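You operate a simulated robot arm through the tools that you are given. There is no shell and no other tool.

You run a simulated robot arm. Do the job below in one go: nothing can be reset, and whatever is moved stays where it is left.

Task
Draw the long red flight off the short shaft, rack it and run the stop back to 300 mm.
Fine: the flight goes into its empty bay; stop locked. Set down upright: what you pick out.

Only the result counts: the job must be done as asked and must still hold three seconds after the hand-in. Knocking over, shifting, dropping, spilling or breaking anything else fails it.

Robot
A 6-joint arm with a two-finger gripper, fixed in place. Base frame: the origin is on the floor under the middle of its stand, x ahead of it, y to its left, z up; the work surface is at about z = 0.76. Units: m, rad, N and s.
It reaches about 1.572 m from its shoulder. Its first joint turns from -2.897 to 2.897 rad. Payload 2.45 kg.
The tool frame sits at the grasp point between the pads (the TCP): z along the fingers, y along the line on which they close. The tips reach 0.02 m beyond it. The gripper opens to 0.14 m; its body begins 0.168 m behind the TCP.
Orientation is that of the tool frame in the base frame, as a unit quaternion [x, y, z, w]. With the fingers straight down and closing along the base's y, the tool's x points along the base's -x, its y along +y and its z along -z.

Tools
- The arm moves only by the tool drive_tool. Its argument "targets" is a list of rows, each a list of 3 entries, a list of its own where there are three numbers: the turn, a rotation vector about the base's x, y, z in rad, then the shift along the base's x, y, z in m, then the finger opening in m, from 0 to 0.14. In form: [[[rx, ry, rz], [x, y, z], claw], ...]. A call has 1 to 20 rows; each row is the pose to reach, as a shift and turn from the pose commanded when the call began. Rows are played at 5 a second. More than 0.05 m and 0.15 rad between two rows, or a gripper value outside its range, and nothing of the call is played. Where a pose cannot be reached the arm comes as near as it can. A force on the tool above 90 N (or 10 N above the force at the start of the call, whichever is more), or a blocked arm, ends the call early, and 0.2 s more pass. The fingers move at their own pace (about 0.045 m/s each) and stop on an object; they squeeze with about 44 N. The grip force told is the motor's: it shows also when the fingers shut on nothing. Time passes only in rows, and 0.2 s behind the last, so rows that repeat a pose let the fingers close. It gives the time, the measured TCP pose, the force on the tool (base axes), the opening and the grip force at its end, in the units of the frame above (readings bear some noise), with the torque about the TCP (base axes, N m) and any sound that the robot's microphone picked up.
- Cameras (640 x 400 px; columns grow to the right, rows downward): "scene" is fixed at [0.2129, 0.498, 1.5158]; the picture's right is [-0.34, -0.94, 0.00], its down [-0.63, 0.23, -0.75] and it looks along [0.70, -0.26, -0.67] (base axes); focal length 314 px, centre (320, 200). "wrist" rides on the gripper at [0.078, 0.011, -0.209] in the tool frame; the picture's right is [-0.14, 0.99, 0.00], its down [-0.92, -0.13, -0.37] and it looks along [-0.37, -0.05, 0.93] (tool axes); focal length 280 px, centre (320, 200). There is no depth. A picture from a camera that has moved, and an enlarged one, comes with that camera's place and axes in the base frame and with its lens. The place of the scene camera against the robot may be out by one fixed shift of up to 0.012 m in any direction.
- grab_frame(camera): a new picture of that camera. No time passes.
- close_up(camera, box): a new picture of the part [left, top, right, bottom] of that camera's present view, enlarged. No time passes.
- job_done(): hands the job in; it is judged then, once.

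Nothing tells you positions but the pictures and the camera data. Unless the task says otherwise, let go and move clear before handing in.

The tools are called after "Request:" by a JSON object that holds its "op" and its "data". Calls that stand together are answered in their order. drive_tool: Moves the arm, as the interface text tells. Its arguments: {"type":"object","properties":{"targets":{"type":"array"}},"required":["targets"]} The other tools are called the same way: grab_frame (camera) takes a picture; close_up (camera, box) takes an enlarged picture of a part of a camera's view; job_done () hands the job in.

At the start:

```text
time_s: 0.0
eef_pos: [0.7164, 0.3387, 1.169]
orientation: [0.0, 1.0, 0.0, 0.0]
force: [-0.2, -0.9, -0.1]
ft_torque: [0.02, 0.01, 0.01]
grip_width: 0.1399
gripper_force: 0.1
```

scene: 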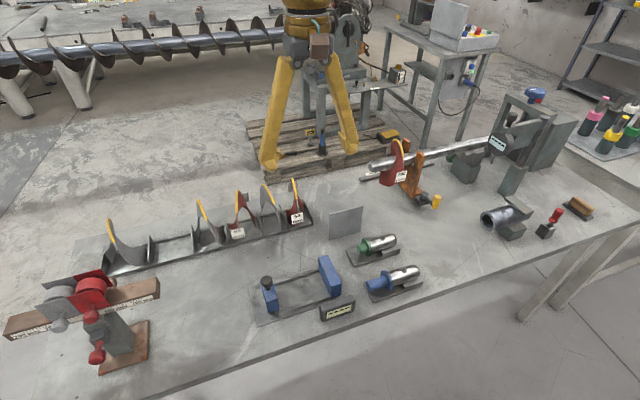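
wrist: 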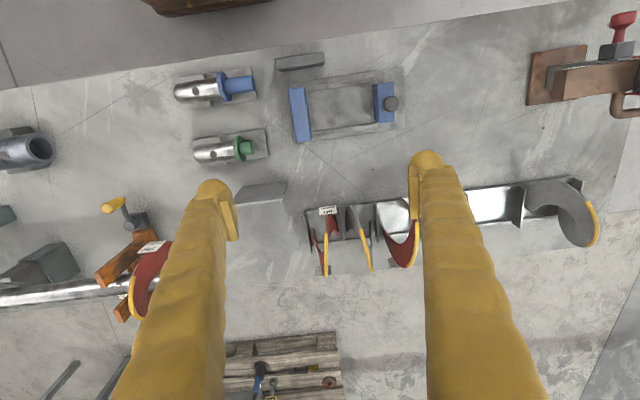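

I see a bench with a rack of screw flights on the left, a short shaft carrying a red flight with an orange stop/clamp on the right, plus gauges and other fixtures. I'll look closer at the individual items before moving.

Request:
{"op": "close_up", "data": {"camera": "scene", "box": [340, 80, 580, 230]}}

Request:
{"op": "close_up", "data": {"camera": "scene", "box": [90, 160, 330, 310]}}

Request:
{"op": "close_up", "data": {"camera": "scene", "box": [230, 200, 470, 350]}}

Request:
{"op": "close_up", "data": {"camera": "scene", "box": [360, 130, 460, 210]}}

Request:
{"op": "close_up", "data": {"camera": "wrist", "box": [0, 180, 240, 330]}}

Request:
{"op": "close_up", "data": {"camera": "wrist", "box": [280, 150, 620, 300]}}

```text
2.67 times, centred on (460, 155) of scene
camera zoom: at [0.2129, 0.498, 1.5158], right [-0.34, -0.94, 0.0], down [-0.63, 0.23, -0.75], along [0.7, -0.26, -0.67], focal length 838 px, centre (-53, 320)
```

zoom: 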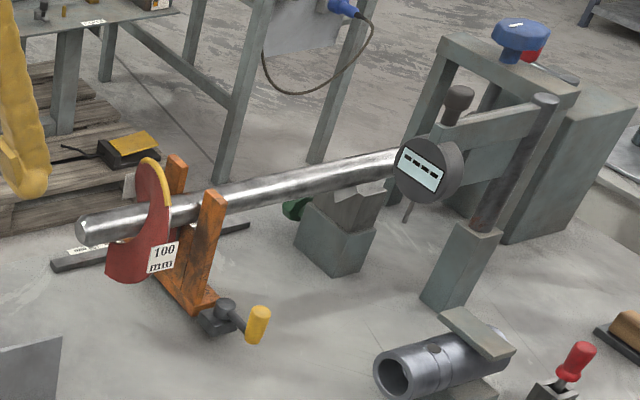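

```text
2.67 times, centred on (210, 235) of scene
camera zoom: at [0.2129, 0.498, 1.5158], right [-0.34, -0.94, 0.0], down [-0.63, 0.23, -0.75], along [0.7, -0.26, -0.67], focal length 838 px, centre (613, 107)
```

zoom: 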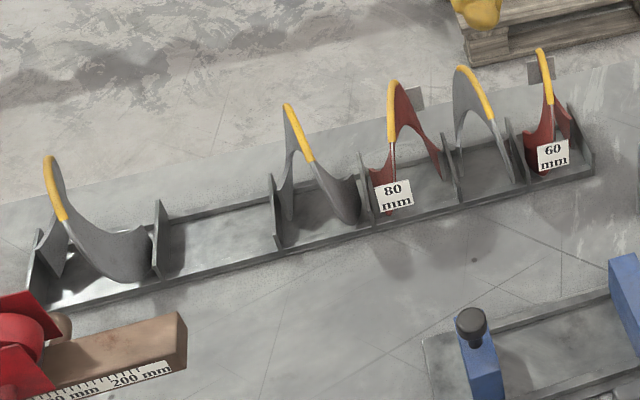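

```text
2.67 times, centred on (350, 275) of scene
camera zoom: at [0.2129, 0.498, 1.5158], right [-0.34, -0.94, 0.0], down [-0.63, 0.23, -0.75], along [0.7, -0.26, -0.67], focal length 838 px, centre (240, 0)
```

zoom: 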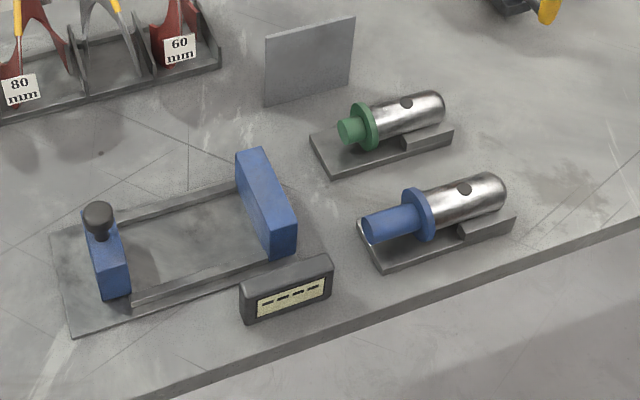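

```text
5.00 times, centred on (410, 170) of scene
camera zoom: at [0.2129, 0.498, 1.5158], right [-0.34, -0.94, 0.0], down [-0.63, 0.23, -0.75], along [0.7, -0.26, -0.67], focal length 1572 px, centre (-130, 350)
```

zoom: 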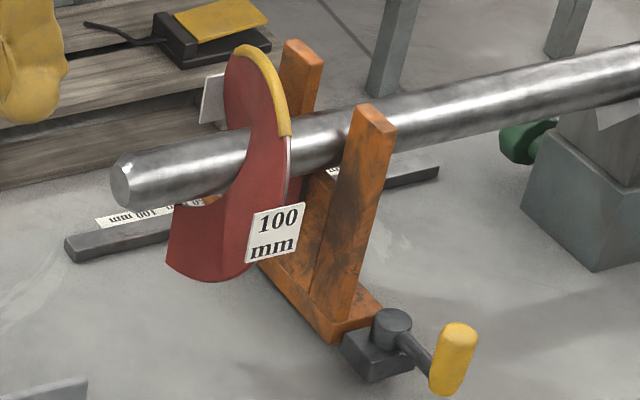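

```text
2.67 times, centred on (120, 255) of wrist
camera zoom: at [0.6374, 0.3498, 1.3779], right [0.14, 0.99, 0.0], down [0.92, -0.13, 0.37], along [0.37, -0.05, -0.93], focal length 748 px, centre (853, 53)
```

zoom: 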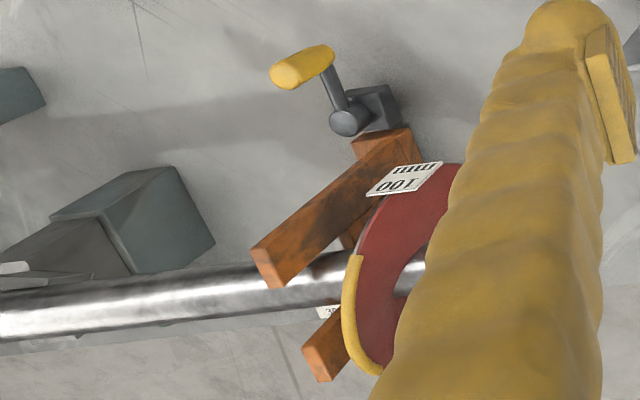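

```text
1.88 times, centred on (450, 225) of wrist
camera zoom: at [0.6374, 0.3498, 1.3779], right [0.14, 0.99, 0.0], down [0.92, -0.13, 0.37], along [0.37, -0.05, -0.93], focal length 528 px, centre (75, 153)
```

zoom: 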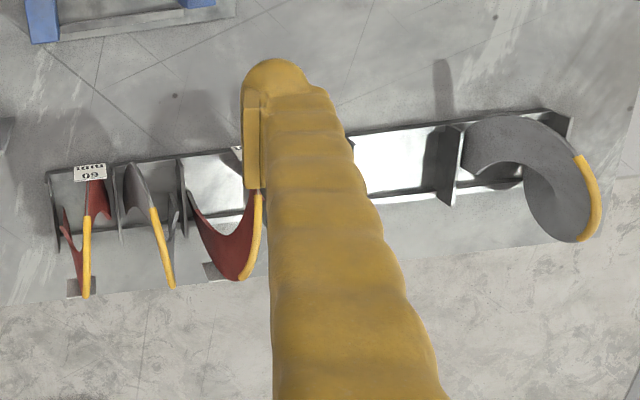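

The red flight tagged 100 mm sits on the bare shaft against an orange fork with a yellow-handled lock on a scaled rail; the rack has one clearly empty bay. I'll look closer at the rail, the left-hand ruler fixture, and the machine to settle which item is "the stop".

Request:
{"op": "close_up", "data": {"camera": "scene", "box": [0, 250, 170, 380]}}

Request:
{"op": "close_up", "data": {"camera": "scene", "box": [350, 160, 410, 200]}}

Request:
{"op": "close_up", "data": {"camera": "scene", "box": [400, 150, 480, 210]}}

Request:
{"op": "close_up", "data": {"camera": "scene", "box": [440, 80, 600, 190]}}

Request:
{"op": "close_up", "data": {"camera": "scene", "box": [0, 0, 320, 130]}}

Request:
{"op": "close_up", "data": {"camera": "scene", "box": [460, 180, 620, 260]}}

Request:
{"op": "close_up", "data": {"camera": "wrist", "box": [500, 0, 640, 140]}}

```text
3.08 times, centred on (85, 315) of scene
camera zoom: at [0.2129, 0.498, 1.5158], right [-0.34, -0.94, 0.0], down [-0.63, 0.23, -0.75], along [0.7, -0.26, -0.67], focal length 967 px, centre (1043, -154)
```

zoom: 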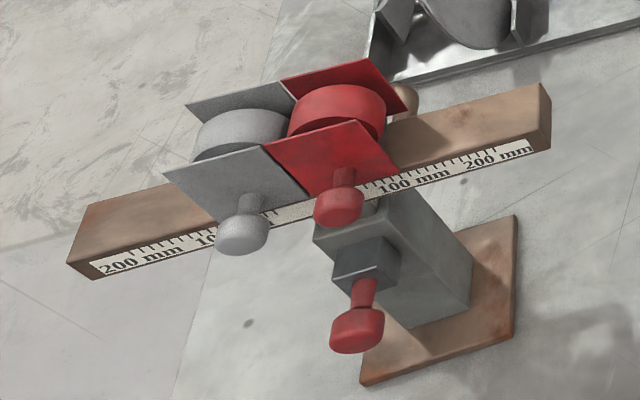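

```text
10.00 times, centred on (380, 180) of scene
camera zoom: at [0.2129, 0.498, 1.5158], right [-0.34, -0.94, 0.0], down [-0.63, 0.23, -0.75], along [0.7, -0.26, -0.67], focal length 3144 px, centre (-280, 400)
```

zoom: 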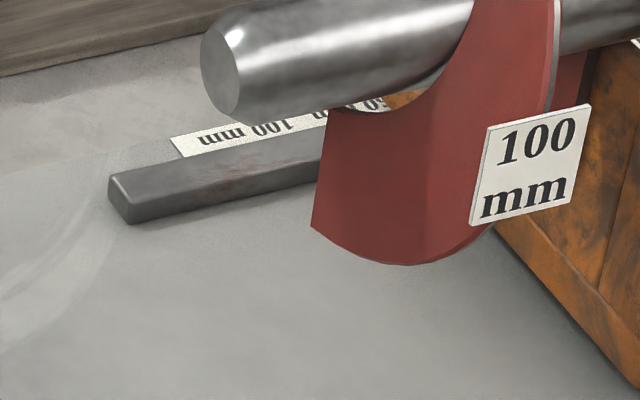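

```text
6.67 times, centred on (440, 180) of scene
camera zoom: at [0.2129, 0.498, 1.5158], right [-0.34, -0.94, 0.0], down [-0.63, 0.23, -0.75], along [0.7, -0.26, -0.67], focal length 2096 px, centre (-480, 333)
```

zoom: 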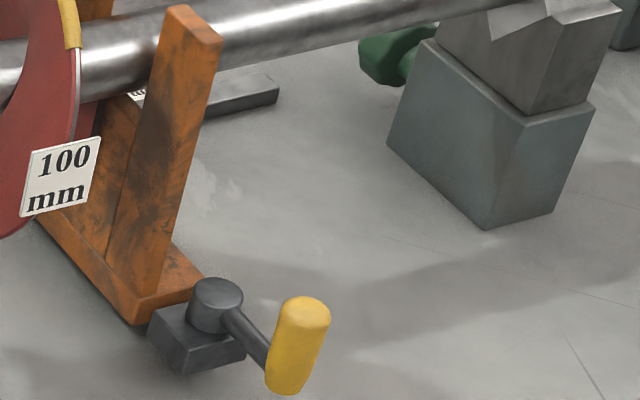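

```text
3.64 times, centred on (520, 135) of scene
camera zoom: at [0.2129, 0.498, 1.5158], right [-0.34, -0.94, 0.0], down [-0.63, 0.23, -0.75], along [0.7, -0.26, -0.67], focal length 1143 px, centre (-407, 436)
```

zoom: 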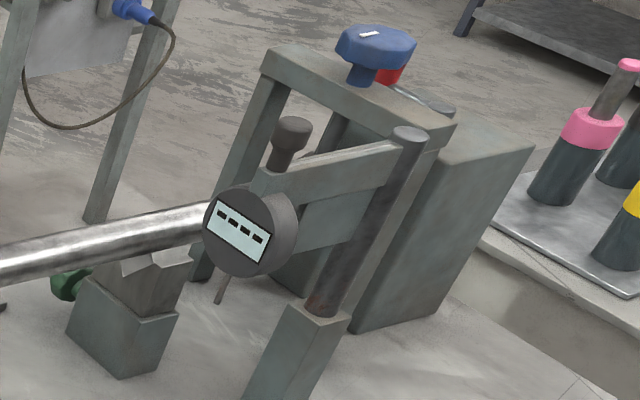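

```text
2.00 times, centred on (160, 65) of scene
camera zoom: at [0.2129, 0.498, 1.5158], right [-0.34, -0.94, 0.0], down [-0.63, 0.23, -0.75], along [0.7, -0.26, -0.67], focal length 629 px, centre (640, 470)
```

zoom: 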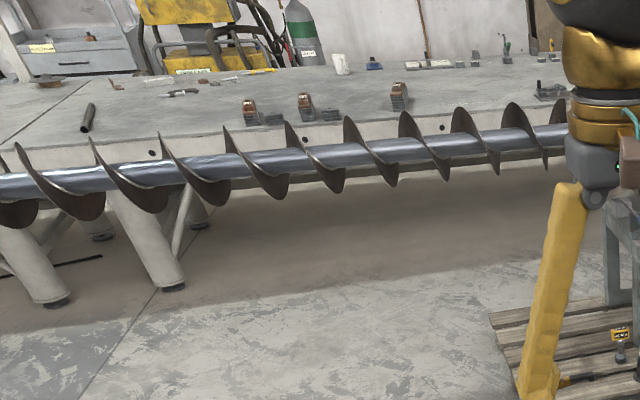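

```text
4.00 times, centred on (540, 220) of scene
camera zoom: at [0.2129, 0.498, 1.5158], right [-0.34, -0.94, 0.0], down [-0.63, 0.23, -0.75], along [0.7, -0.26, -0.67], focal length 1258 px, centre (-560, 120)
```

zoom: 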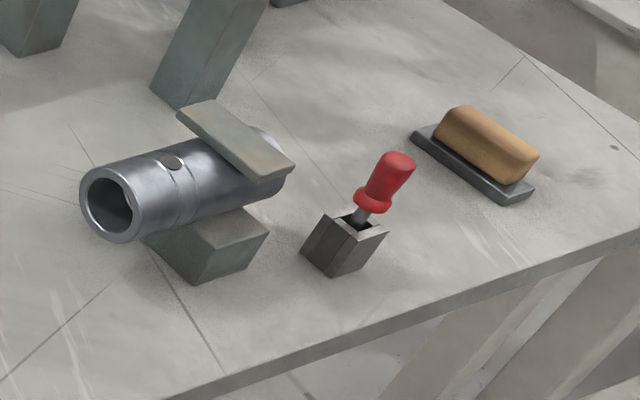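

```text
2.86 times, centred on (570, 70) of wrist
camera zoom: at [0.6374, 0.3498, 1.3779], right [0.14, 0.99, 0.0], down [0.92, -0.13, 0.37], along [0.37, -0.05, -0.93], focal length 801 px, centre (-394, 571)
```

zoom: 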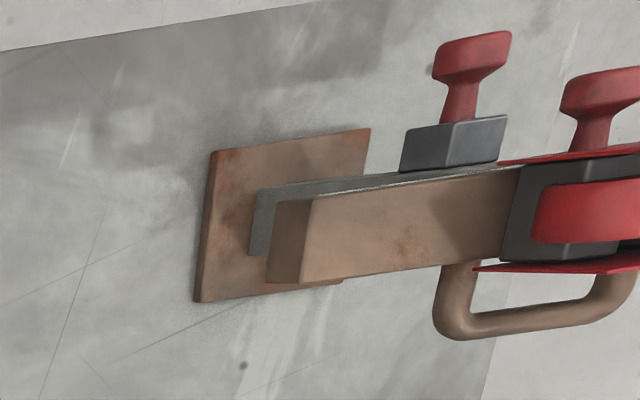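

The orange fork with the yellow-handled lever on the scaled rail looks like the stop; the rail runs roughly along y near x≈1.05. I'll move the wrist camera over it to read the scale and triangulate.

Request:
{"op": "drive_tool", "data": {"targets": [[[0, 0, 0], [0.0, -0.04, 0.0], 0.14], [[0, 0, 0], [0.0, -0.08, 0.0], 0.14], [[0, 0, 0], [0.0, -0.12, 0.0], 0.14], [[0, 0, 0], [0.0, -0.16, 0.0], 0.14], [[0, 0, 0], [0.0, -0.2, 0.0], 0.14], [[0, 0, 0], [0.0, -0.24, 0.0], 0.14], [[0, 0, 0], [0.0, -0.28, 0.0], 0.14], [[0, 0, 0], [0.0, -0.32, 0.0], 0.14], [[0, 0, 0], [0.0, -0.36, 0.0], 0.14], [[0, 0, 0], [0.0, -0.4, 0.0], 0.14]]}}

Request:
{"op": "grab_frame", "data": {"camera": "wrist"}}

```text
time_s: 2.2
eef_pos: [0.716, -0.0617, 1.1695]
orientation: [0.0, 1.0, 0.0, 0.0]
force: [-0.3, 0.4, -0.1]
ft_torque: [0.02, 0.0, 0.02]
grip_width: 0.1399
gripper_force: 0.0
```

```text
taken
camera wrist: at [0.6372, -0.0509, 1.3788], right [0.14, 0.99, 0.0], down [0.92, -0.13, 0.37], along [0.37, -0.05, -0.93], focal length 280 px, centre (320, 200)
```

wrist: 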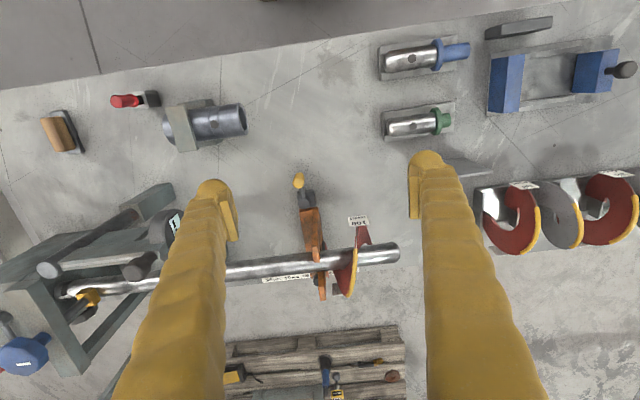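

Request:
{"op": "close_up", "data": {"camera": "wrist", "box": [230, 165, 410, 305]}}

Request:
{"op": "close_up", "data": {"camera": "wrist", "box": [255, 250, 335, 300]}}

Request:
{"op": "close_up", "data": {"camera": "wrist", "box": [0, 170, 200, 390]}}

```text
2.86 times, centred on (320, 235) of wrist
camera zoom: at [0.6372, -0.0509, 1.3788], right [0.14, 0.99, 0.0], down [0.92, -0.13, 0.37], along [0.37, -0.05, -0.93], focal length 801 px, centre (320, 100)
```

zoom: 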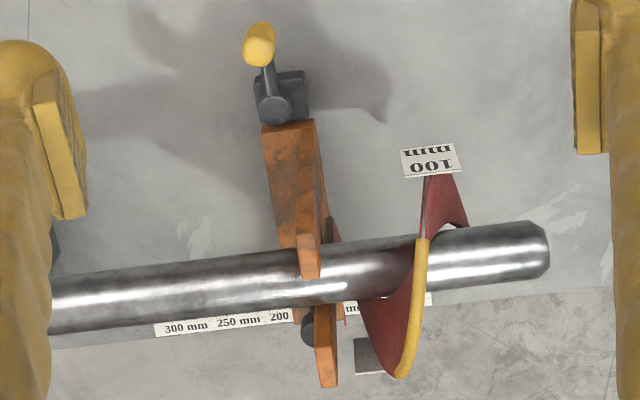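

```text
8.00 times, centred on (295, 275) of wrist
camera zoom: at [0.6372, -0.0509, 1.3788], right [0.14, 0.99, 0.0], down [0.92, -0.13, 0.37], along [0.37, -0.05, -0.93], focal length 2243 px, centre (520, -400)
```

zoom: 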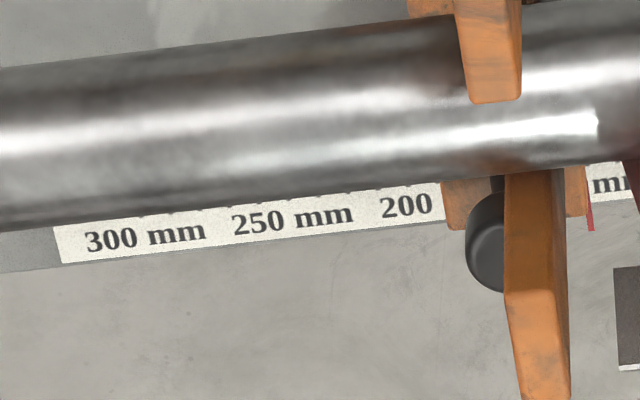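

```text
1.82 times, centred on (100, 280) of wrist
camera zoom: at [0.6372, -0.0509, 1.3788], right [0.14, 0.99, 0.0], down [0.92, -0.13, 0.37], along [0.37, -0.05, -0.93], focal length 510 px, centre (720, 54)
```

zoom: 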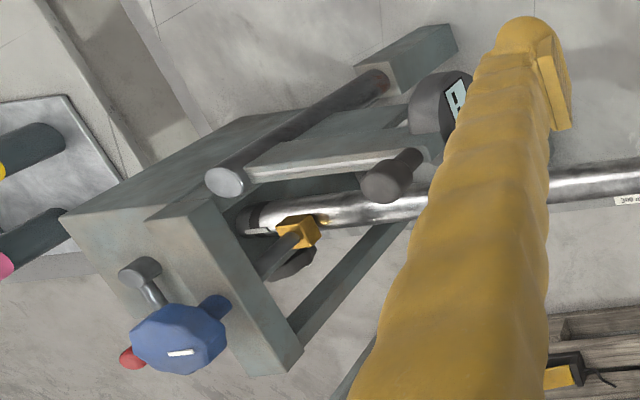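

The scale on the rail reads from the shaft's free end (≈y 0.055): the stop's red pointer is at roughly 150 mm and 300 mm is toward −y. Next I look from lower and in front to understand the flight, the fork and the lock lever.

Request:
{"op": "drive_tool", "data": {"targets": [[[0, -0.12, 0], [0.0, 0.0, -0.024], 0.14], [[0, -0.24, 0], [0.0, 0.0, -0.048], 0.14], [[0, -0.36, 0], [0.0, 0.0, -0.072], 0.14], [[0, -0.48, 0], [0.0, 0.0, -0.096], 0.14], [[0, -0.6, 0], [0.0, 0.0, -0.12], 0.14]]}}

Request:
{"op": "grab_frame", "data": {"camera": "wrist"}}

Request:
{"op": "close_up", "data": {"camera": "wrist", "box": [230, 120, 410, 240]}}

```text
time_s: 3.4
eef_pos: [0.7159, -0.0607, 1.0497]
orientation: [0.0, 0.955, 0.0, 0.296]
force: [-0.3, 0.8, -0.5]
ft_torque: [-0.01, 0.01, 0.01]
grip_width: 0.14
gripper_force: 0.0
```

```text
taken
camera wrist: at [0.533, -0.0496, 1.1778], right [0.11, 0.99, 0.08], down [0.55, -0.13, 0.83], along [0.83, -0.05, -0.56], focal length 280 px, centre (320, 200)
```

wrist: 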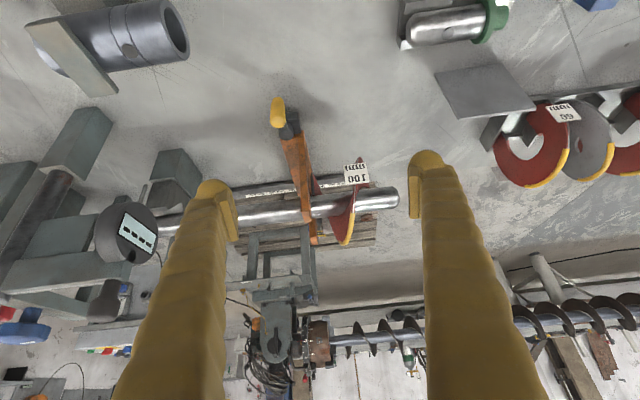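

```text
3.33 times, centred on (320, 180) of wrist
camera zoom: at [0.533, -0.0496, 1.1778], right [0.11, 0.99, 0.08], down [0.55, -0.13, 0.83], along [0.83, -0.05, -0.56], focal length 935 px, centre (320, 267)
```

zoom: 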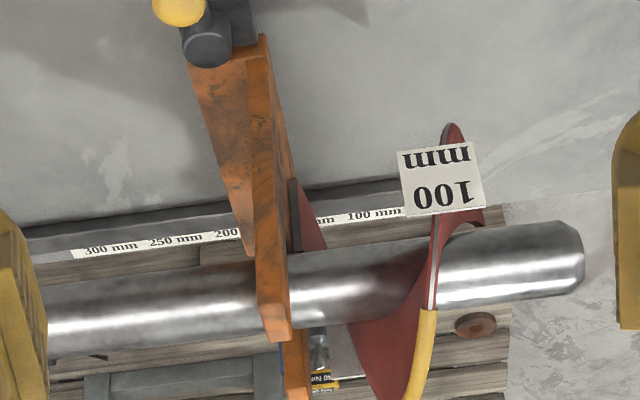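

The stop, pointer and scale are visible from this side. I'll enlarge the scale and the lever.

Request:
{"op": "close_up", "data": {"camera": "wrist", "box": [240, 170, 310, 210]}}

Request:
{"op": "close_up", "data": {"camera": "wrist", "box": [295, 160, 365, 210]}}

Request:
{"op": "close_up", "data": {"camera": "wrist", "box": [250, 85, 330, 145]}}

Request:
{"op": "close_up", "data": {"camera": "wrist", "box": [480, 70, 640, 200]}}

```text
9.14 times, centred on (275, 190) of wrist
camera zoom: at [0.533, -0.0496, 1.1778], right [0.11, 0.99, 0.08], down [0.55, -0.13, 0.83], along [0.83, -0.05, -0.56], focal length 2564 px, centre (731, 291)
```

zoom: 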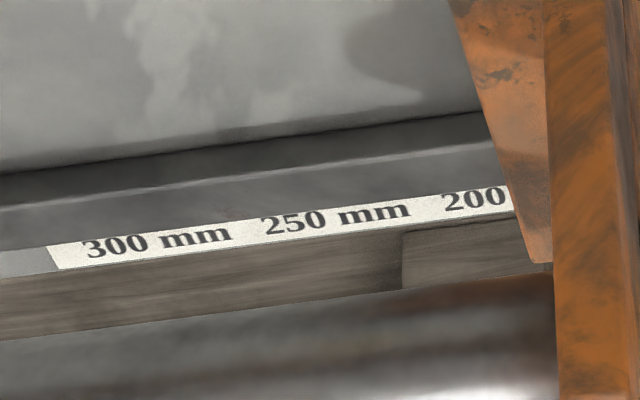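

```text
8.00 times, centred on (330, 185) of wrist
camera zoom: at [0.533, -0.0496, 1.1778], right [0.11, 0.99, 0.08], down [0.55, -0.13, 0.83], along [0.83, -0.05, -0.56], focal length 2243 px, centre (240, 320)
```

zoom: 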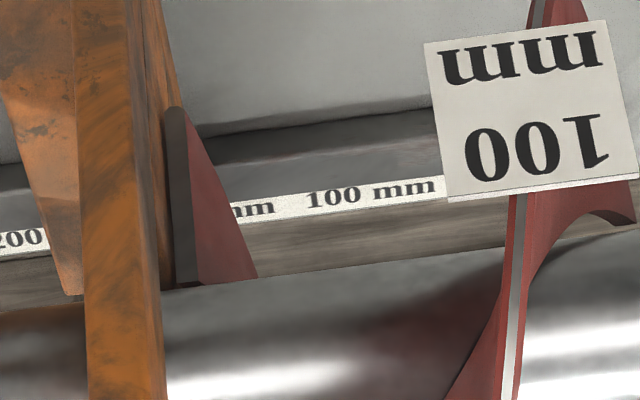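

```text
6.67 times, centred on (290, 115) of wrist
camera zoom: at [0.533, -0.0496, 1.1778], right [0.11, 0.99, 0.08], down [0.55, -0.13, 0.83], along [0.83, -0.05, -0.56], focal length 1869 px, centre (520, 767)
```

zoom: 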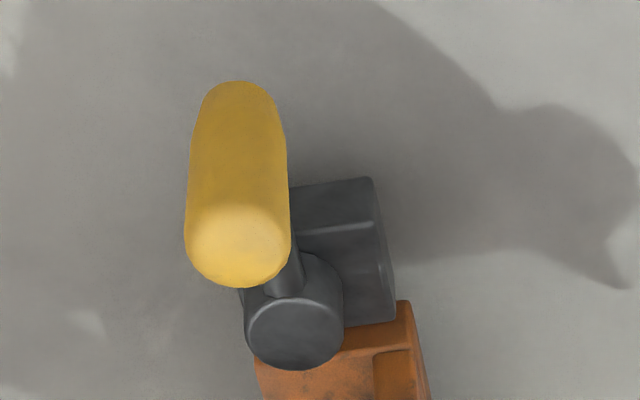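

```text
3.08 times, centred on (560, 135) of wrist
camera zoom: at [0.533, -0.0496, 1.1778], right [0.11, 0.99, 0.08], down [0.55, -0.13, 0.83], along [0.83, -0.05, -0.56], focal length 863 px, centre (-418, 400)
```

zoom: 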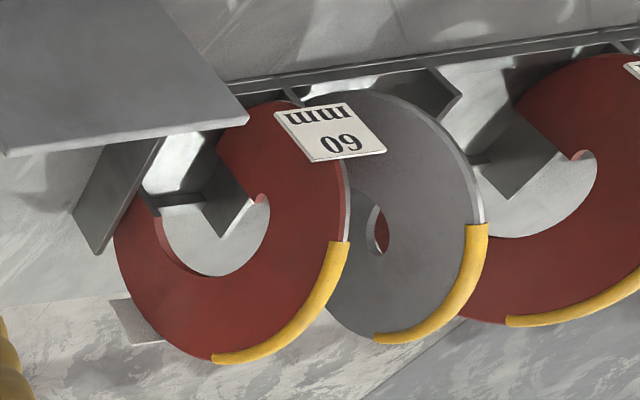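

The flight is about one full turn with both ends at the bottom and the yellow trim at the top; its outer top should be near (0.945, −0.04, 1.0). I'll hover above it with fingers vertical for a precise look.

Request:
{"op": "drive_tool", "data": {"targets": [[[0, 0.12, 0], [0.02, 0.005, 0.03], 0.14], [[0, 0.24, 0], [0.05, 0.01, 0.055], 0.14], [[0, 0.36, 0], [0.09, 0.015, 0.08], 0.14], [[0, 0.48, 0], [0.135, 0.02, 0.08], 0.14], [[0, 0.6, 0], [0.18, 0.026, 0.08], 0.14], [[0, 0.6, 0], [0.229, 0.026, 0.08], 0.14]]}}

Request:
{"op": "grab_frame", "data": {"camera": "wrist"}}

Request:
{"op": "close_up", "data": {"camera": "wrist", "box": [230, 120, 410, 260]}}

Request:
{"op": "grab_frame", "data": {"camera": "scene"}}

```text
time_s: 4.8
eef_pos: [0.9465, -0.0348, 1.1305]
orientation: [0.0, 1.0, 0.0, 0.0]
force: [-0.5, 0.0, 0.7]
ft_torque: [-0.01, -0.07, 0.03]
grip_width: 0.1399
gripper_force: 0.1
```

```text
taken
camera wrist: at [0.8675, -0.0238, 1.3389], right [0.14, 0.99, 0.0], down [0.92, -0.13, 0.37], along [0.37, -0.05, -0.93], focal length 280 px, centre (320, 200)
```

wrist: 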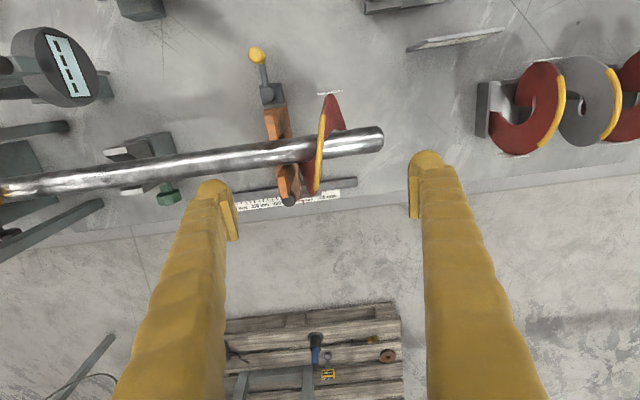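

```text
2.86 times, centred on (320, 190) of wrist
camera zoom: at [0.8675, -0.0238, 1.3389], right [0.14, 0.99, 0.0], down [0.92, -0.13, 0.37], along [0.37, -0.05, -0.93], focal length 801 px, centre (320, 229)
```

zoom: 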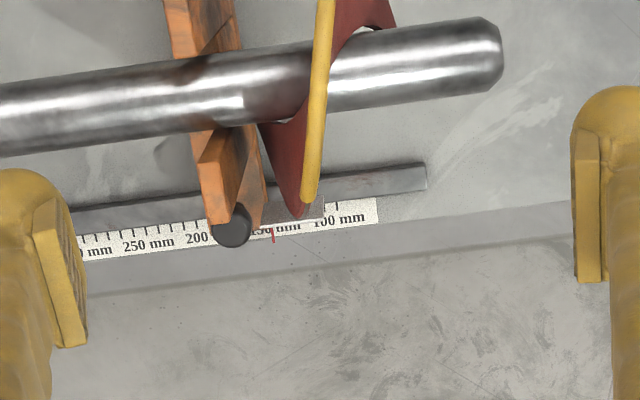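

```text
taken
```

scene: 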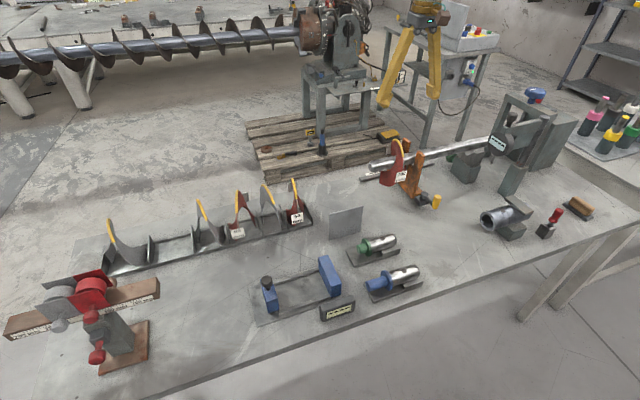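

Request:
{"op": "close_up", "data": {"camera": "wrist", "box": [250, 80, 400, 210]}}

Request:
{"op": "close_up", "data": {"camera": "wrist", "box": [225, 40, 305, 110]}}

Request:
{"op": "close_up", "data": {"camera": "wrist", "box": [230, 170, 350, 215]}}

Request:
{"op": "close_up", "data": {"camera": "wrist", "box": [470, 40, 640, 170]}}

```text
3.08 times, centred on (325, 145) of wrist
camera zoom: at [0.8675, -0.0238, 1.3389], right [0.14, 0.99, 0.0], down [0.92, -0.13, 0.37], along [0.37, -0.05, -0.93], focal length 863 px, centre (305, 369)
```

zoom: 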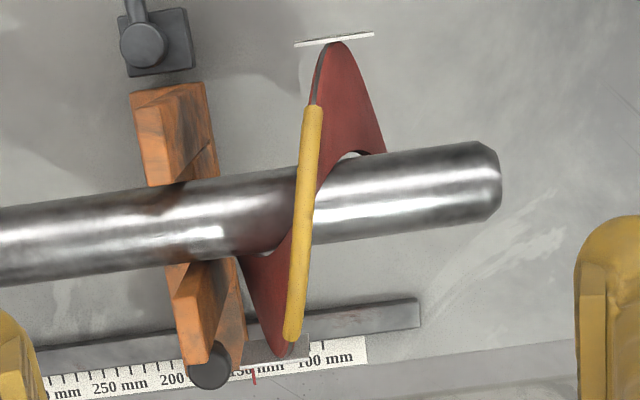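

```text
5.71 times, centred on (265, 75) of wrist
camera zoom: at [0.8675, -0.0238, 1.3389], right [0.14, 0.99, 0.0], down [0.92, -0.13, 0.37], along [0.37, -0.05, -0.93], focal length 1602 px, centre (634, 914)
```

zoom: 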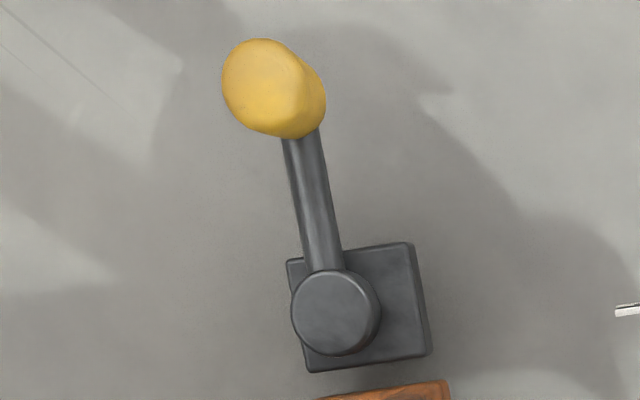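

```text
5.33 times, centred on (290, 192) of wrist
camera zoom: at [0.8675, -0.0238, 1.3389], right [0.14, 0.99, 0.0], down [0.92, -0.13, 0.37], along [0.37, -0.05, -0.93], focal length 1495 px, centre (480, 240)
```

zoom: 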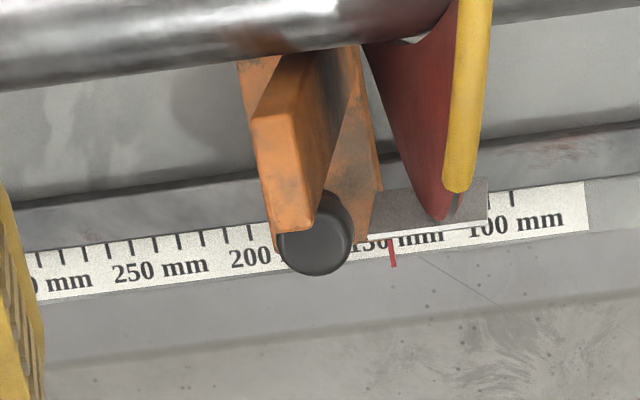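

```text
3.08 times, centred on (555, 105) of wrist
camera zoom: at [0.8675, -0.0238, 1.3389], right [0.14, 0.99, 0.0], down [0.92, -0.13, 0.37], along [0.37, -0.05, -0.93], focal length 863 px, centre (-403, 492)
```

zoom: 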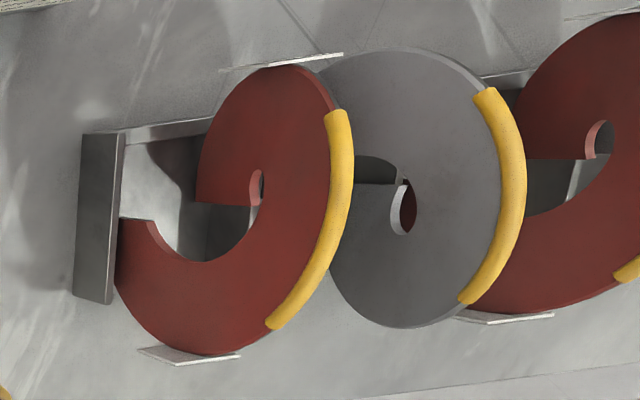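

The flight's top edge is near (0.952, −0.037, ~0.985), shaft axis near (0.952, z≈0.912), pointer at the 150 mark, and 300 mm tick near y≈−0.241. I want an end-on view along −y to see the bore clearance before pulling.

Request:
{"op": "drive_tool", "data": {"targets": [[[0, 0, -0.14], [0.0, 0.03, 0.0], 0.14], [[0, 0, -0.28], [0.0, 0.06, 0.0], 0.14], [[0, 0, -0.42], [0.0, 0.09, 0.0], 0.14], [[0, 0, -0.56], [0.0, 0.12, 0.0], 0.14], [[0, 0, -0.7], [0.0, 0.15, 0.0], 0.14], [[0, 0, -0.84], [0.0, 0.18, 0.0], 0.14], [[0, 0, -0.98], [0.0, 0.21, 0.0], 0.14], [[0, 0, -1.12], [0.0, 0.24, 0.0], 0.14], [[0, 0, -1.26], [0.0, 0.26, 0.0], 0.14], [[0, 0, -1.4], [0.0, 0.28, 0.0], 0.14], [[0, 0, -1.54], [0.0, 0.29, 0.0], 0.14]]}}

Request:
{"op": "drive_tool", "data": {"targets": [[[-0.13, 0, 0], [0, 0, -0.02], 0.14], [[-0.26, 0, 0], [0, 0, -0.04], 0.14], [[-0.39, 0, 0], [0, 0, -0.06], 0.14], [[-0.52, 0, 0], [0, 0, -0.08], 0.14], [[-0.65, 0, 0], [0, 0, -0.1], 0.14], [[-0.78, 0, 0], [0, 0, -0.11], 0.14], [[-0.9, 0, 0], [0, 0, -0.12], 0.14]]}}

Request:
{"op": "grab_frame", "data": {"camera": "wrist"}}

Request:
{"op": "close_up", "data": {"camera": "wrist", "box": [240, 140, 400, 240]}}

```text
time_s: 7.2
eef_pos: [0.9446, 0.2555, 1.1295]
orientation: [0.697, 0.717, 0.0, -0.001]
force: [0.4, -0.1, -0.6]
ft_torque: [0.0, -0.02, 0.0]
grip_width: 0.1397
gripper_force: 0.1
```

```text
time_s: 8.8
eef_pos: [0.9449, 0.255, 1.0109]
orientation: [0.628, 0.645, -0.312, 0.302]
force: [-0.1, -1.1, 1.2]
ft_torque: [0.12, 0.0, 0.0]
grip_width: 0.14
gripper_force: 0.1
```

```text
taken
camera wrist: at [0.9528, 0.4677, 1.0783], right [0.99, -0.07, 0.09], down [-0.1, -0.28, 0.95], along [-0.04, -0.96, -0.29], focal length 280 px, centre (320, 200)
```

wrist: 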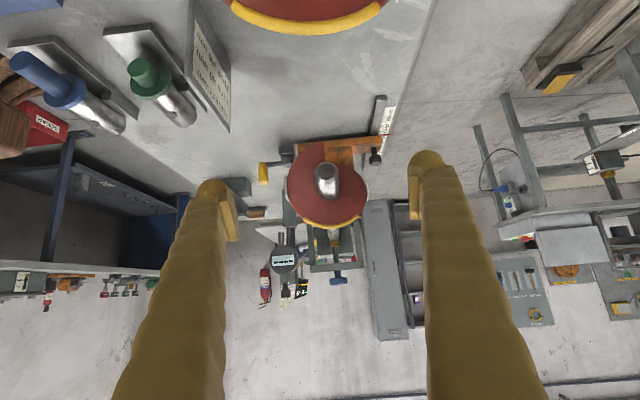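

```text
4.00 times, centred on (320, 190) of wrist
camera zoom: at [0.9528, 0.4677, 1.0783], right [0.99, -0.07, 0.09], down [-0.1, -0.28, 0.95], along [-0.04, -0.96, -0.29], focal length 1122 px, centre (320, 240)
```

zoom: 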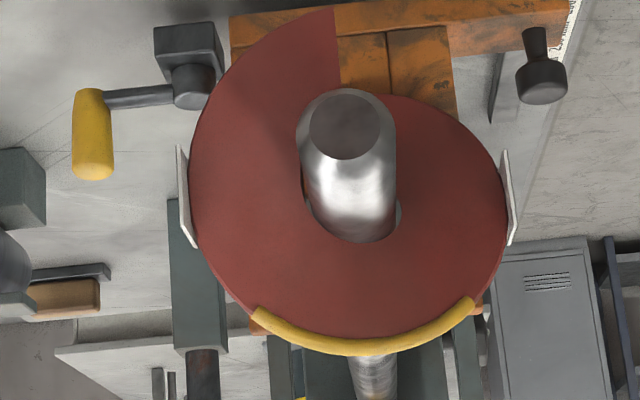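

The end view shows the flight hanging on the shaft with a couple of mm of clearance, and the lever's vertical yellow handle at the −x side. There is a text board on the bench, which I'll read.

Request:
{"op": "close_up", "data": {"camera": "wrist", "box": [180, 0, 240, 140]}}

Request:
{"op": "close_up", "data": {"camera": "wrist", "box": [20, 90, 80, 150]}}

Request:
{"op": "close_up", "data": {"camera": "wrist", "box": [290, 150, 370, 210]}}

Request:
{"op": "close_up", "data": {"camera": "wrist", "box": [360, 90, 410, 170]}}

```text
2.86 times, centred on (210, 70) of wrist
camera zoom: at [0.9528, 0.4677, 1.0783], right [0.99, -0.07, 0.09], down [-0.1, -0.28, 0.95], along [-0.04, -0.96, -0.29], focal length 801 px, centre (634, 571)
```

zoom: 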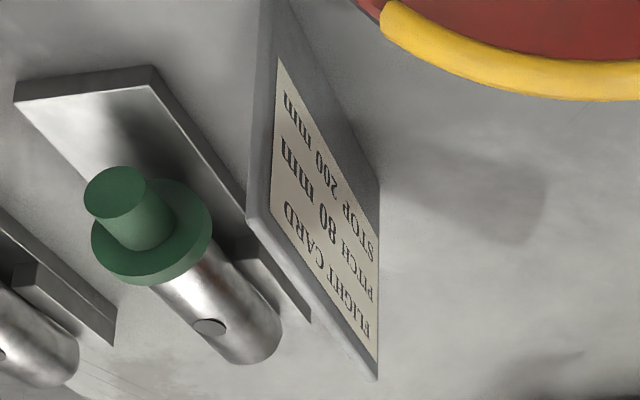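

```text
6.67 times, centred on (50, 120) of wrist
camera zoom: at [0.9528, 0.4677, 1.0783], right [0.99, -0.07, 0.09], down [-0.1, -0.28, 0.95], along [-0.04, -0.96, -0.29], focal length 1869 px, centre (2120, 733)
```

zoom: 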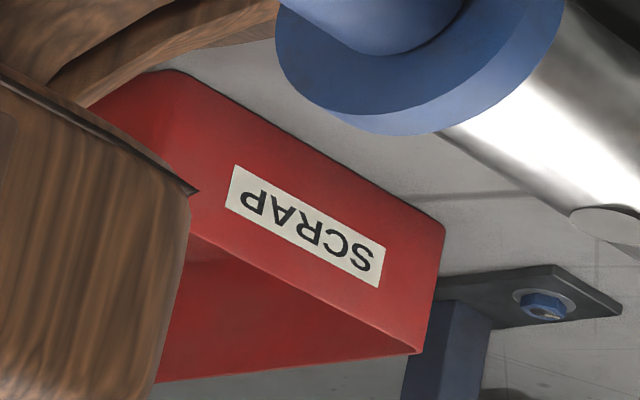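

```text
6.67 times, centred on (330, 180) of wrist
camera zoom: at [0.9528, 0.4677, 1.0783], right [0.99, -0.07, 0.09], down [-0.1, -0.28, 0.95], along [-0.04, -0.96, -0.29], focal length 1869 px, centre (253, 333)
```

zoom: 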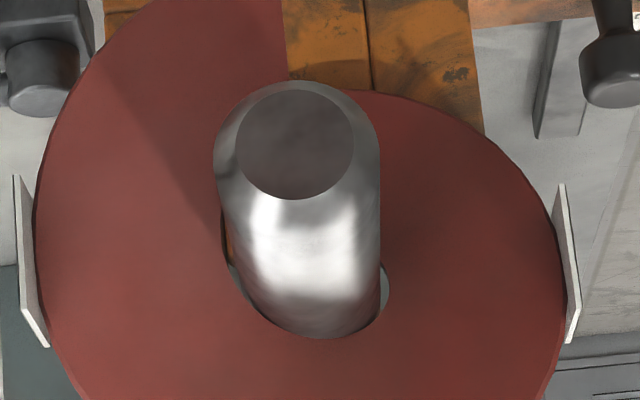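

```text
5.00 times, centred on (385, 130) of wrist
camera zoom: at [0.9528, 0.4677, 1.0783], right [0.99, -0.07, 0.09], down [-0.1, -0.28, 0.95], along [-0.04, -0.96, -0.29], focal length 1402 px, centre (-5, 550)
```

zoom: 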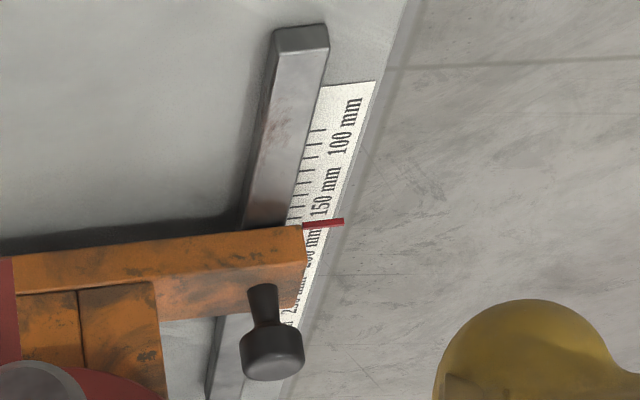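

The card is for another setup (pitch 80, stop 200) and does not change my task; the flight has about 2.5 mm bore clearance so it must be pulled straight. Before gripping, I'll survey the empty rack bay from above.

Request:
{"op": "drive_tool", "data": {"targets": [[[0.13, 0, 0], [0, 0.03, 0.03], 0.14], [[0.26, 0, 0], [0, 0.06, 0.06], 0.14], [[0.39, 0, 0], [0, 0.1, 0.09], 0.14], [[0.52, 0, 0], [0, 0.14, 0.11], 0.14], [[0.65, 0, 0], [0, 0.18, 0.12], 0.14], [[0.78, 0, 0], [0, 0.22, 0.13], 0.14], [[0.9, 0, 0], [0, 0.26, 0.14], 0.14]]}}

Request:
{"op": "drive_tool", "data": {"targets": [[[0, 0, 0.14], [0, 0.01, 0], 0.14], [[0, 0, 0.28], [0, 0.02, 0], 0.14], [[0, 0, 0.42], [0, 0.03, 0], 0.14], [[0, 0, 0.56], [0, 0.04, 0], 0.14], [[0, 0, 0.7], [0, 0.05, 0], 0.14], [[0, 0, 0.84], [0, 0.06, 0], 0.14], [[0, 0, 0.98], [0, 0.07, 0], 0.14], [[0, 0, 1.12], [0, 0.08, 0], 0.14], [[0, 0, 1.26], [0, 0.09, 0], 0.14], [[0, 0, 1.4], [0, 0.1, 0], 0.14], [[0, 0, 1.54], [0, 0.11, 0], 0.14]]}}

Request:
{"op": "grab_frame", "data": {"camera": "wrist"}}

Request:
{"op": "close_up", "data": {"camera": "wrist", "box": [235, 70, 415, 200]}}

```text
time_s: 10.4
eef_pos: [0.9454, 0.5152, 1.1497]
orientation: [0.696, 0.718, 0.0, 0.0]
force: [-0.2, -0.8, 0.0]
ft_torque: [0.02, 0.03, -0.02]
grip_width: 0.1402
gripper_force: 0.1
```

```text
time_s: 12.8
eef_pos: [0.9455, 0.6243, 1.1483]
orientation: [-0.001, 1.0, 0.0, -0.001]
force: [-1.0, 0.5, -0.3]
ft_torque: [0.0, -0.04, 0.0]
grip_width: 0.1399
gripper_force: 0.0
```

```text
taken
camera wrist: at [0.8664, 0.6352, 1.358], right [0.14, 0.99, 0.0], down [0.92, -0.13, 0.37], along [0.37, -0.05, -0.93], focal length 280 px, centre (320, 200)
```

wrist: 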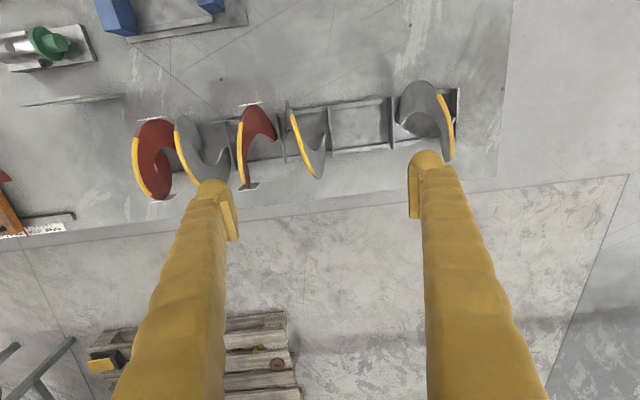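

```text
3.08 times, centred on (325, 135) of wrist
camera zoom: at [0.8664, 0.6352, 1.358], right [0.14, 0.99, 0.0], down [0.92, -0.13, 0.37], along [0.37, -0.05, -0.93], focal length 863 px, centre (305, 400)
```

zoom: 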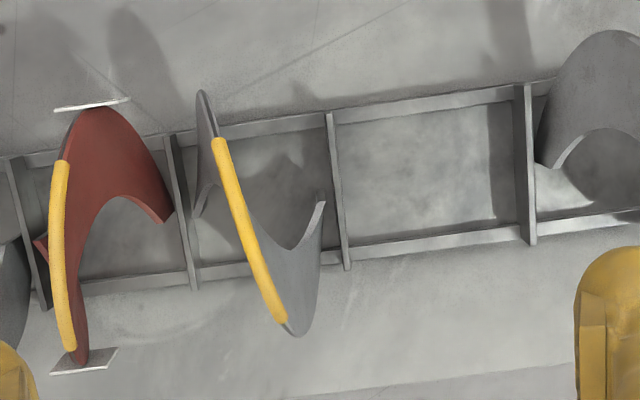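

Request:
{"op": "close_up", "data": {"camera": "wrist", "box": [315, 85, 415, 165]}}

Request:
{"op": "close_up", "data": {"camera": "scene", "box": [130, 200, 230, 280]}}

Request:
{"op": "close_up", "data": {"camera": "scene", "box": [220, 170, 320, 250]}}

Request:
{"op": "close_up", "data": {"camera": "wrist", "box": [130, 90, 290, 210]}}

```text
5.00 times, centred on (365, 125) of wrist
camera zoom: at [0.8664, 0.6352, 1.358], right [0.14, 0.99, 0.0], down [0.92, -0.13, 0.37], along [0.37, -0.05, -0.93], focal length 1402 px, centre (95, 575)
```

zoom: 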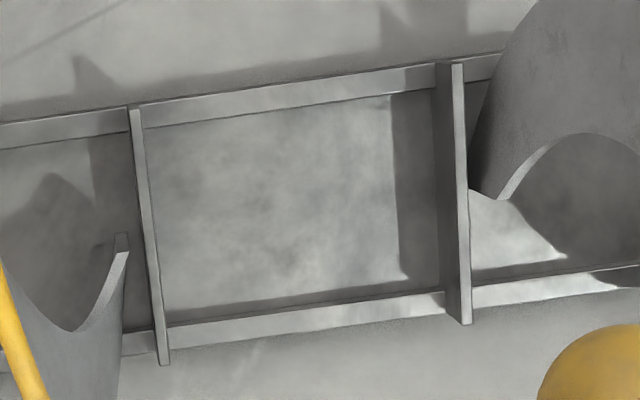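

```text
5.00 times, centred on (180, 240) of scene
camera zoom: at [0.2129, 0.498, 1.5158], right [-0.34, -0.94, 0.0], down [-0.63, 0.23, -0.75], along [0.7, -0.26, -0.67], focal length 1572 px, centre (1020, 0)
```

zoom: 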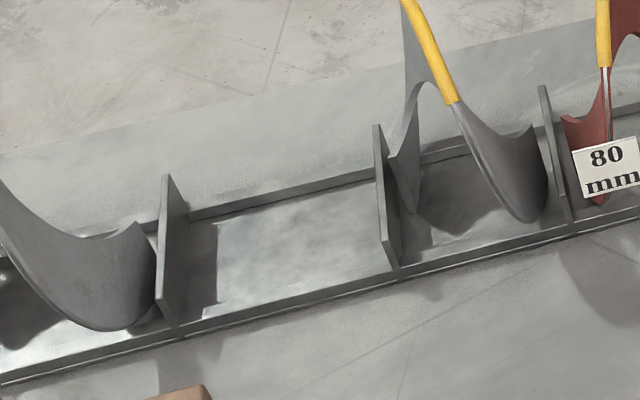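

```text
5.00 times, centred on (270, 210) of scene
camera zoom: at [0.2129, 0.498, 1.5158], right [-0.34, -0.94, 0.0], down [-0.63, 0.23, -0.75], along [0.7, -0.26, -0.67], focal length 1572 px, centre (570, 150)
```

zoom: 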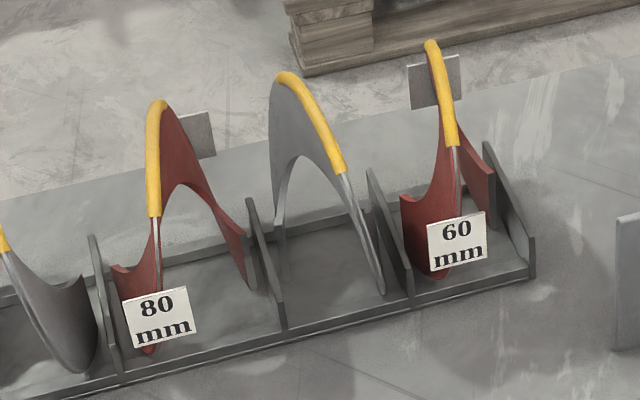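

```text
3.33 times, centred on (210, 150) of wrist
camera zoom: at [0.8664, 0.6352, 1.358], right [0.14, 0.99, 0.0], down [0.92, -0.13, 0.37], along [0.37, -0.05, -0.93], focal length 935 px, centre (687, 367)
```

zoom: 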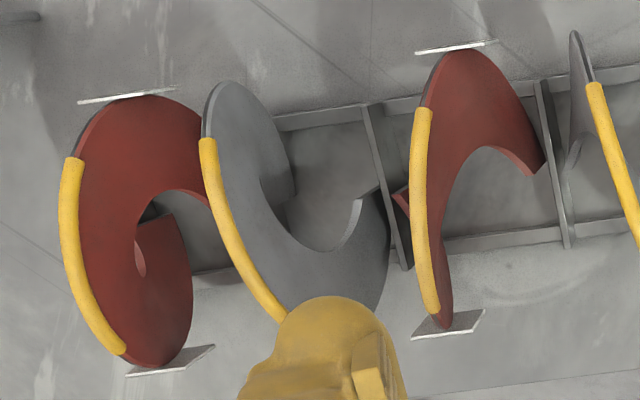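

The empty bay runs y≈0.646–0.764 (centre 0.705), trough centre x≈0.954, and the racked flights sit with axis near z≈0.834. Now I go back above the shaft flight with the gripper yawed −0.22 rad to match the helix slope, fingers partly closed.

Request:
{"op": "drive_tool", "data": {"targets": [[[0, 0, 0], [0.001, -0.0472, 0], 0.12], [[0, 0, 0], [0.002, -0.0944, 0], 0.1], [[0, 0, 0], [0.003, -0.1416, 0], 0.08], [[0, 0, 0], [0.004, -0.1888, 0], 0.06], [[0, 0, 0], [0.005, -0.236, 0], 0.05], [[0, 0, 0], [0.006, -0.2832, 0], 0.05], [[0, 0, 0], [0.0066, -0.3304, 0], 0.05], [[0, 0, -0.03], [0.0066, -0.3776, 0], 0.05], [[0, 0, -0.06], [0.0066, -0.4248, 0], 0.05], [[0, 0, -0.09], [0.0066, -0.472, 0], 0.05], [[0, 0, -0.12], [0.0066, -0.5192, 0], 0.05], [[0, 0, -0.15], [0.0066, -0.5664, 0], 0.05], [[0, 0, -0.18], [0.0066, -0.6136, 0], 0.05], [[0, 0, -0.22], [0.0066, -0.6608, 0], 0.05], [[0, 0, -0.22], [0.0066, -0.6617, -0.045], 0.05], [[0, 0, -0.22], [0.0066, -0.6617, -0.089], 0.05], [[0, 0, -0.22], [0.0066, -0.6617, -0.089], 0.05]]}}

Request:
{"op": "grab_frame", "data": {"camera": "wrist"}}

Request:
{"op": "close_up", "data": {"camera": "wrist", "box": [240, 100, 400, 260]}}

Request:
{"op": "close_up", "data": {"camera": "scene", "box": [350, 80, 470, 220]}}

```text
time_s: 16.4
eef_pos: [0.9525, -0.0351, 1.06]
orientation: [0.109, 0.994, -0.001, 0.0]
force: [-0.2, 0.1, 0.1]
ft_torque: [0.0, 0.02, 0.0]
grip_width: 0.0498
gripper_force: 0.1
```

```text
taken
camera wrist: at [0.8772, -0.0076, 1.2684], right [0.35, 0.94, 0.0], down [0.87, -0.33, 0.37], along [0.34, -0.13, -0.93], focal length 280 px, centre (320, 200)
```

wrist: 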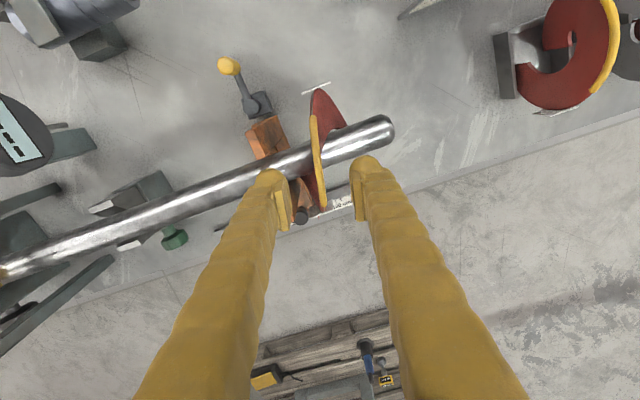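

```text
2.50 times, centred on (320, 180) of wrist
camera zoom: at [0.8772, -0.0076, 1.2684], right [0.35, 0.94, 0.0], down [0.87, -0.33, 0.37], along [0.34, -0.13, -0.93], focal length 701 px, centre (320, 250)
```

zoom: 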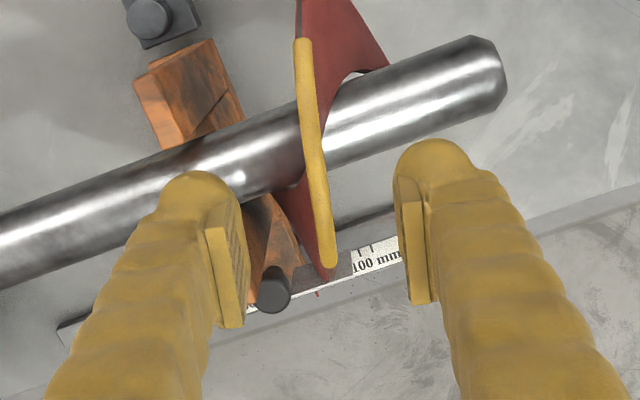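

```text
2.86 times, centred on (410, 150) of scene
camera zoom: at [0.2129, 0.498, 1.5158], right [-0.34, -0.94, 0.0], down [-0.63, 0.23, -0.75], along [0.7, -0.26, -0.67], focal length 898 px, centre (63, 343)
```

zoom: 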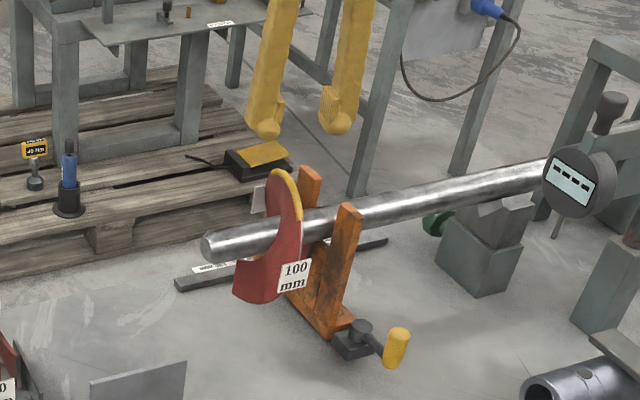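

The trim is within ~2 mm of the expected position between the fingers. I'll nudge −2 mm in y, narrow the opening and lower onto the trim, then look before closing.

Request:
{"op": "drive_tool", "data": {"targets": [[[0, 0, 0], [0, -0.002, 0], 0.038], [[0, 0, 0], [0, -0.002, -0.025], 0.038], [[0, 0, 0], [0, -0.002, -0.05], 0.038], [[0, 0, 0], [0, -0.002, -0.07], 0.038], [[0, 0, 0], [0, -0.002, -0.083], 0.038], [[0, 0, 0], [0, -0.002, -0.083], 0.038]]}}

Request:
{"op": "close_up", "data": {"camera": "wrist", "box": [240, 100, 400, 260]}}

Request:
{"op": "close_up", "data": {"camera": "scene", "box": [370, 110, 450, 200]}}

```text
time_s: 17.8
eef_pos: [0.9502, -0.0387, 0.9759]
orientation: [0.11, 0.994, 0.0, 0.0]
force: [0.4, 0.3, -0.3]
ft_torque: [0.01, 0.01, -0.01]
grip_width: 0.0381
gripper_force: 0.1
```

```text
2.50 times, centred on (320, 180) of wrist
camera zoom: at [0.8768, -0.011, 1.1854], right [0.35, 0.94, 0.0], down [0.87, -0.33, 0.37], along [0.34, -0.13, -0.93], focal length 701 px, centre (320, 250)
```

zoom: 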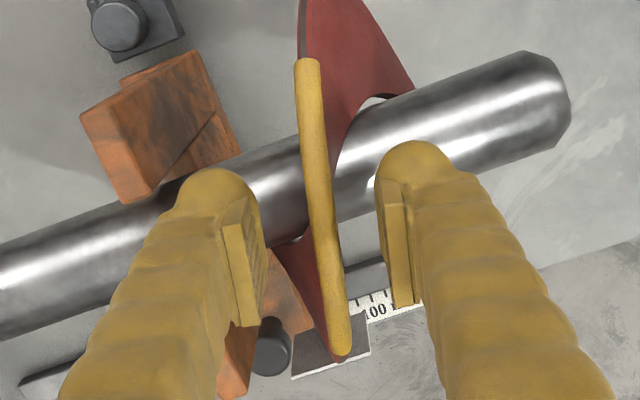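

```text
4.44 times, centred on (410, 155) of scene
camera zoom: at [0.2129, 0.498, 1.5158], right [-0.34, -0.94, 0.0], down [-0.63, 0.23, -0.75], along [0.7, -0.26, -0.67], focal length 1397 px, centre (-80, 400)
```

zoom: 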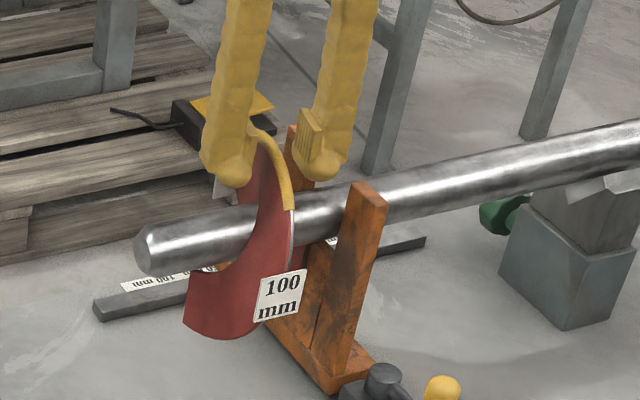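

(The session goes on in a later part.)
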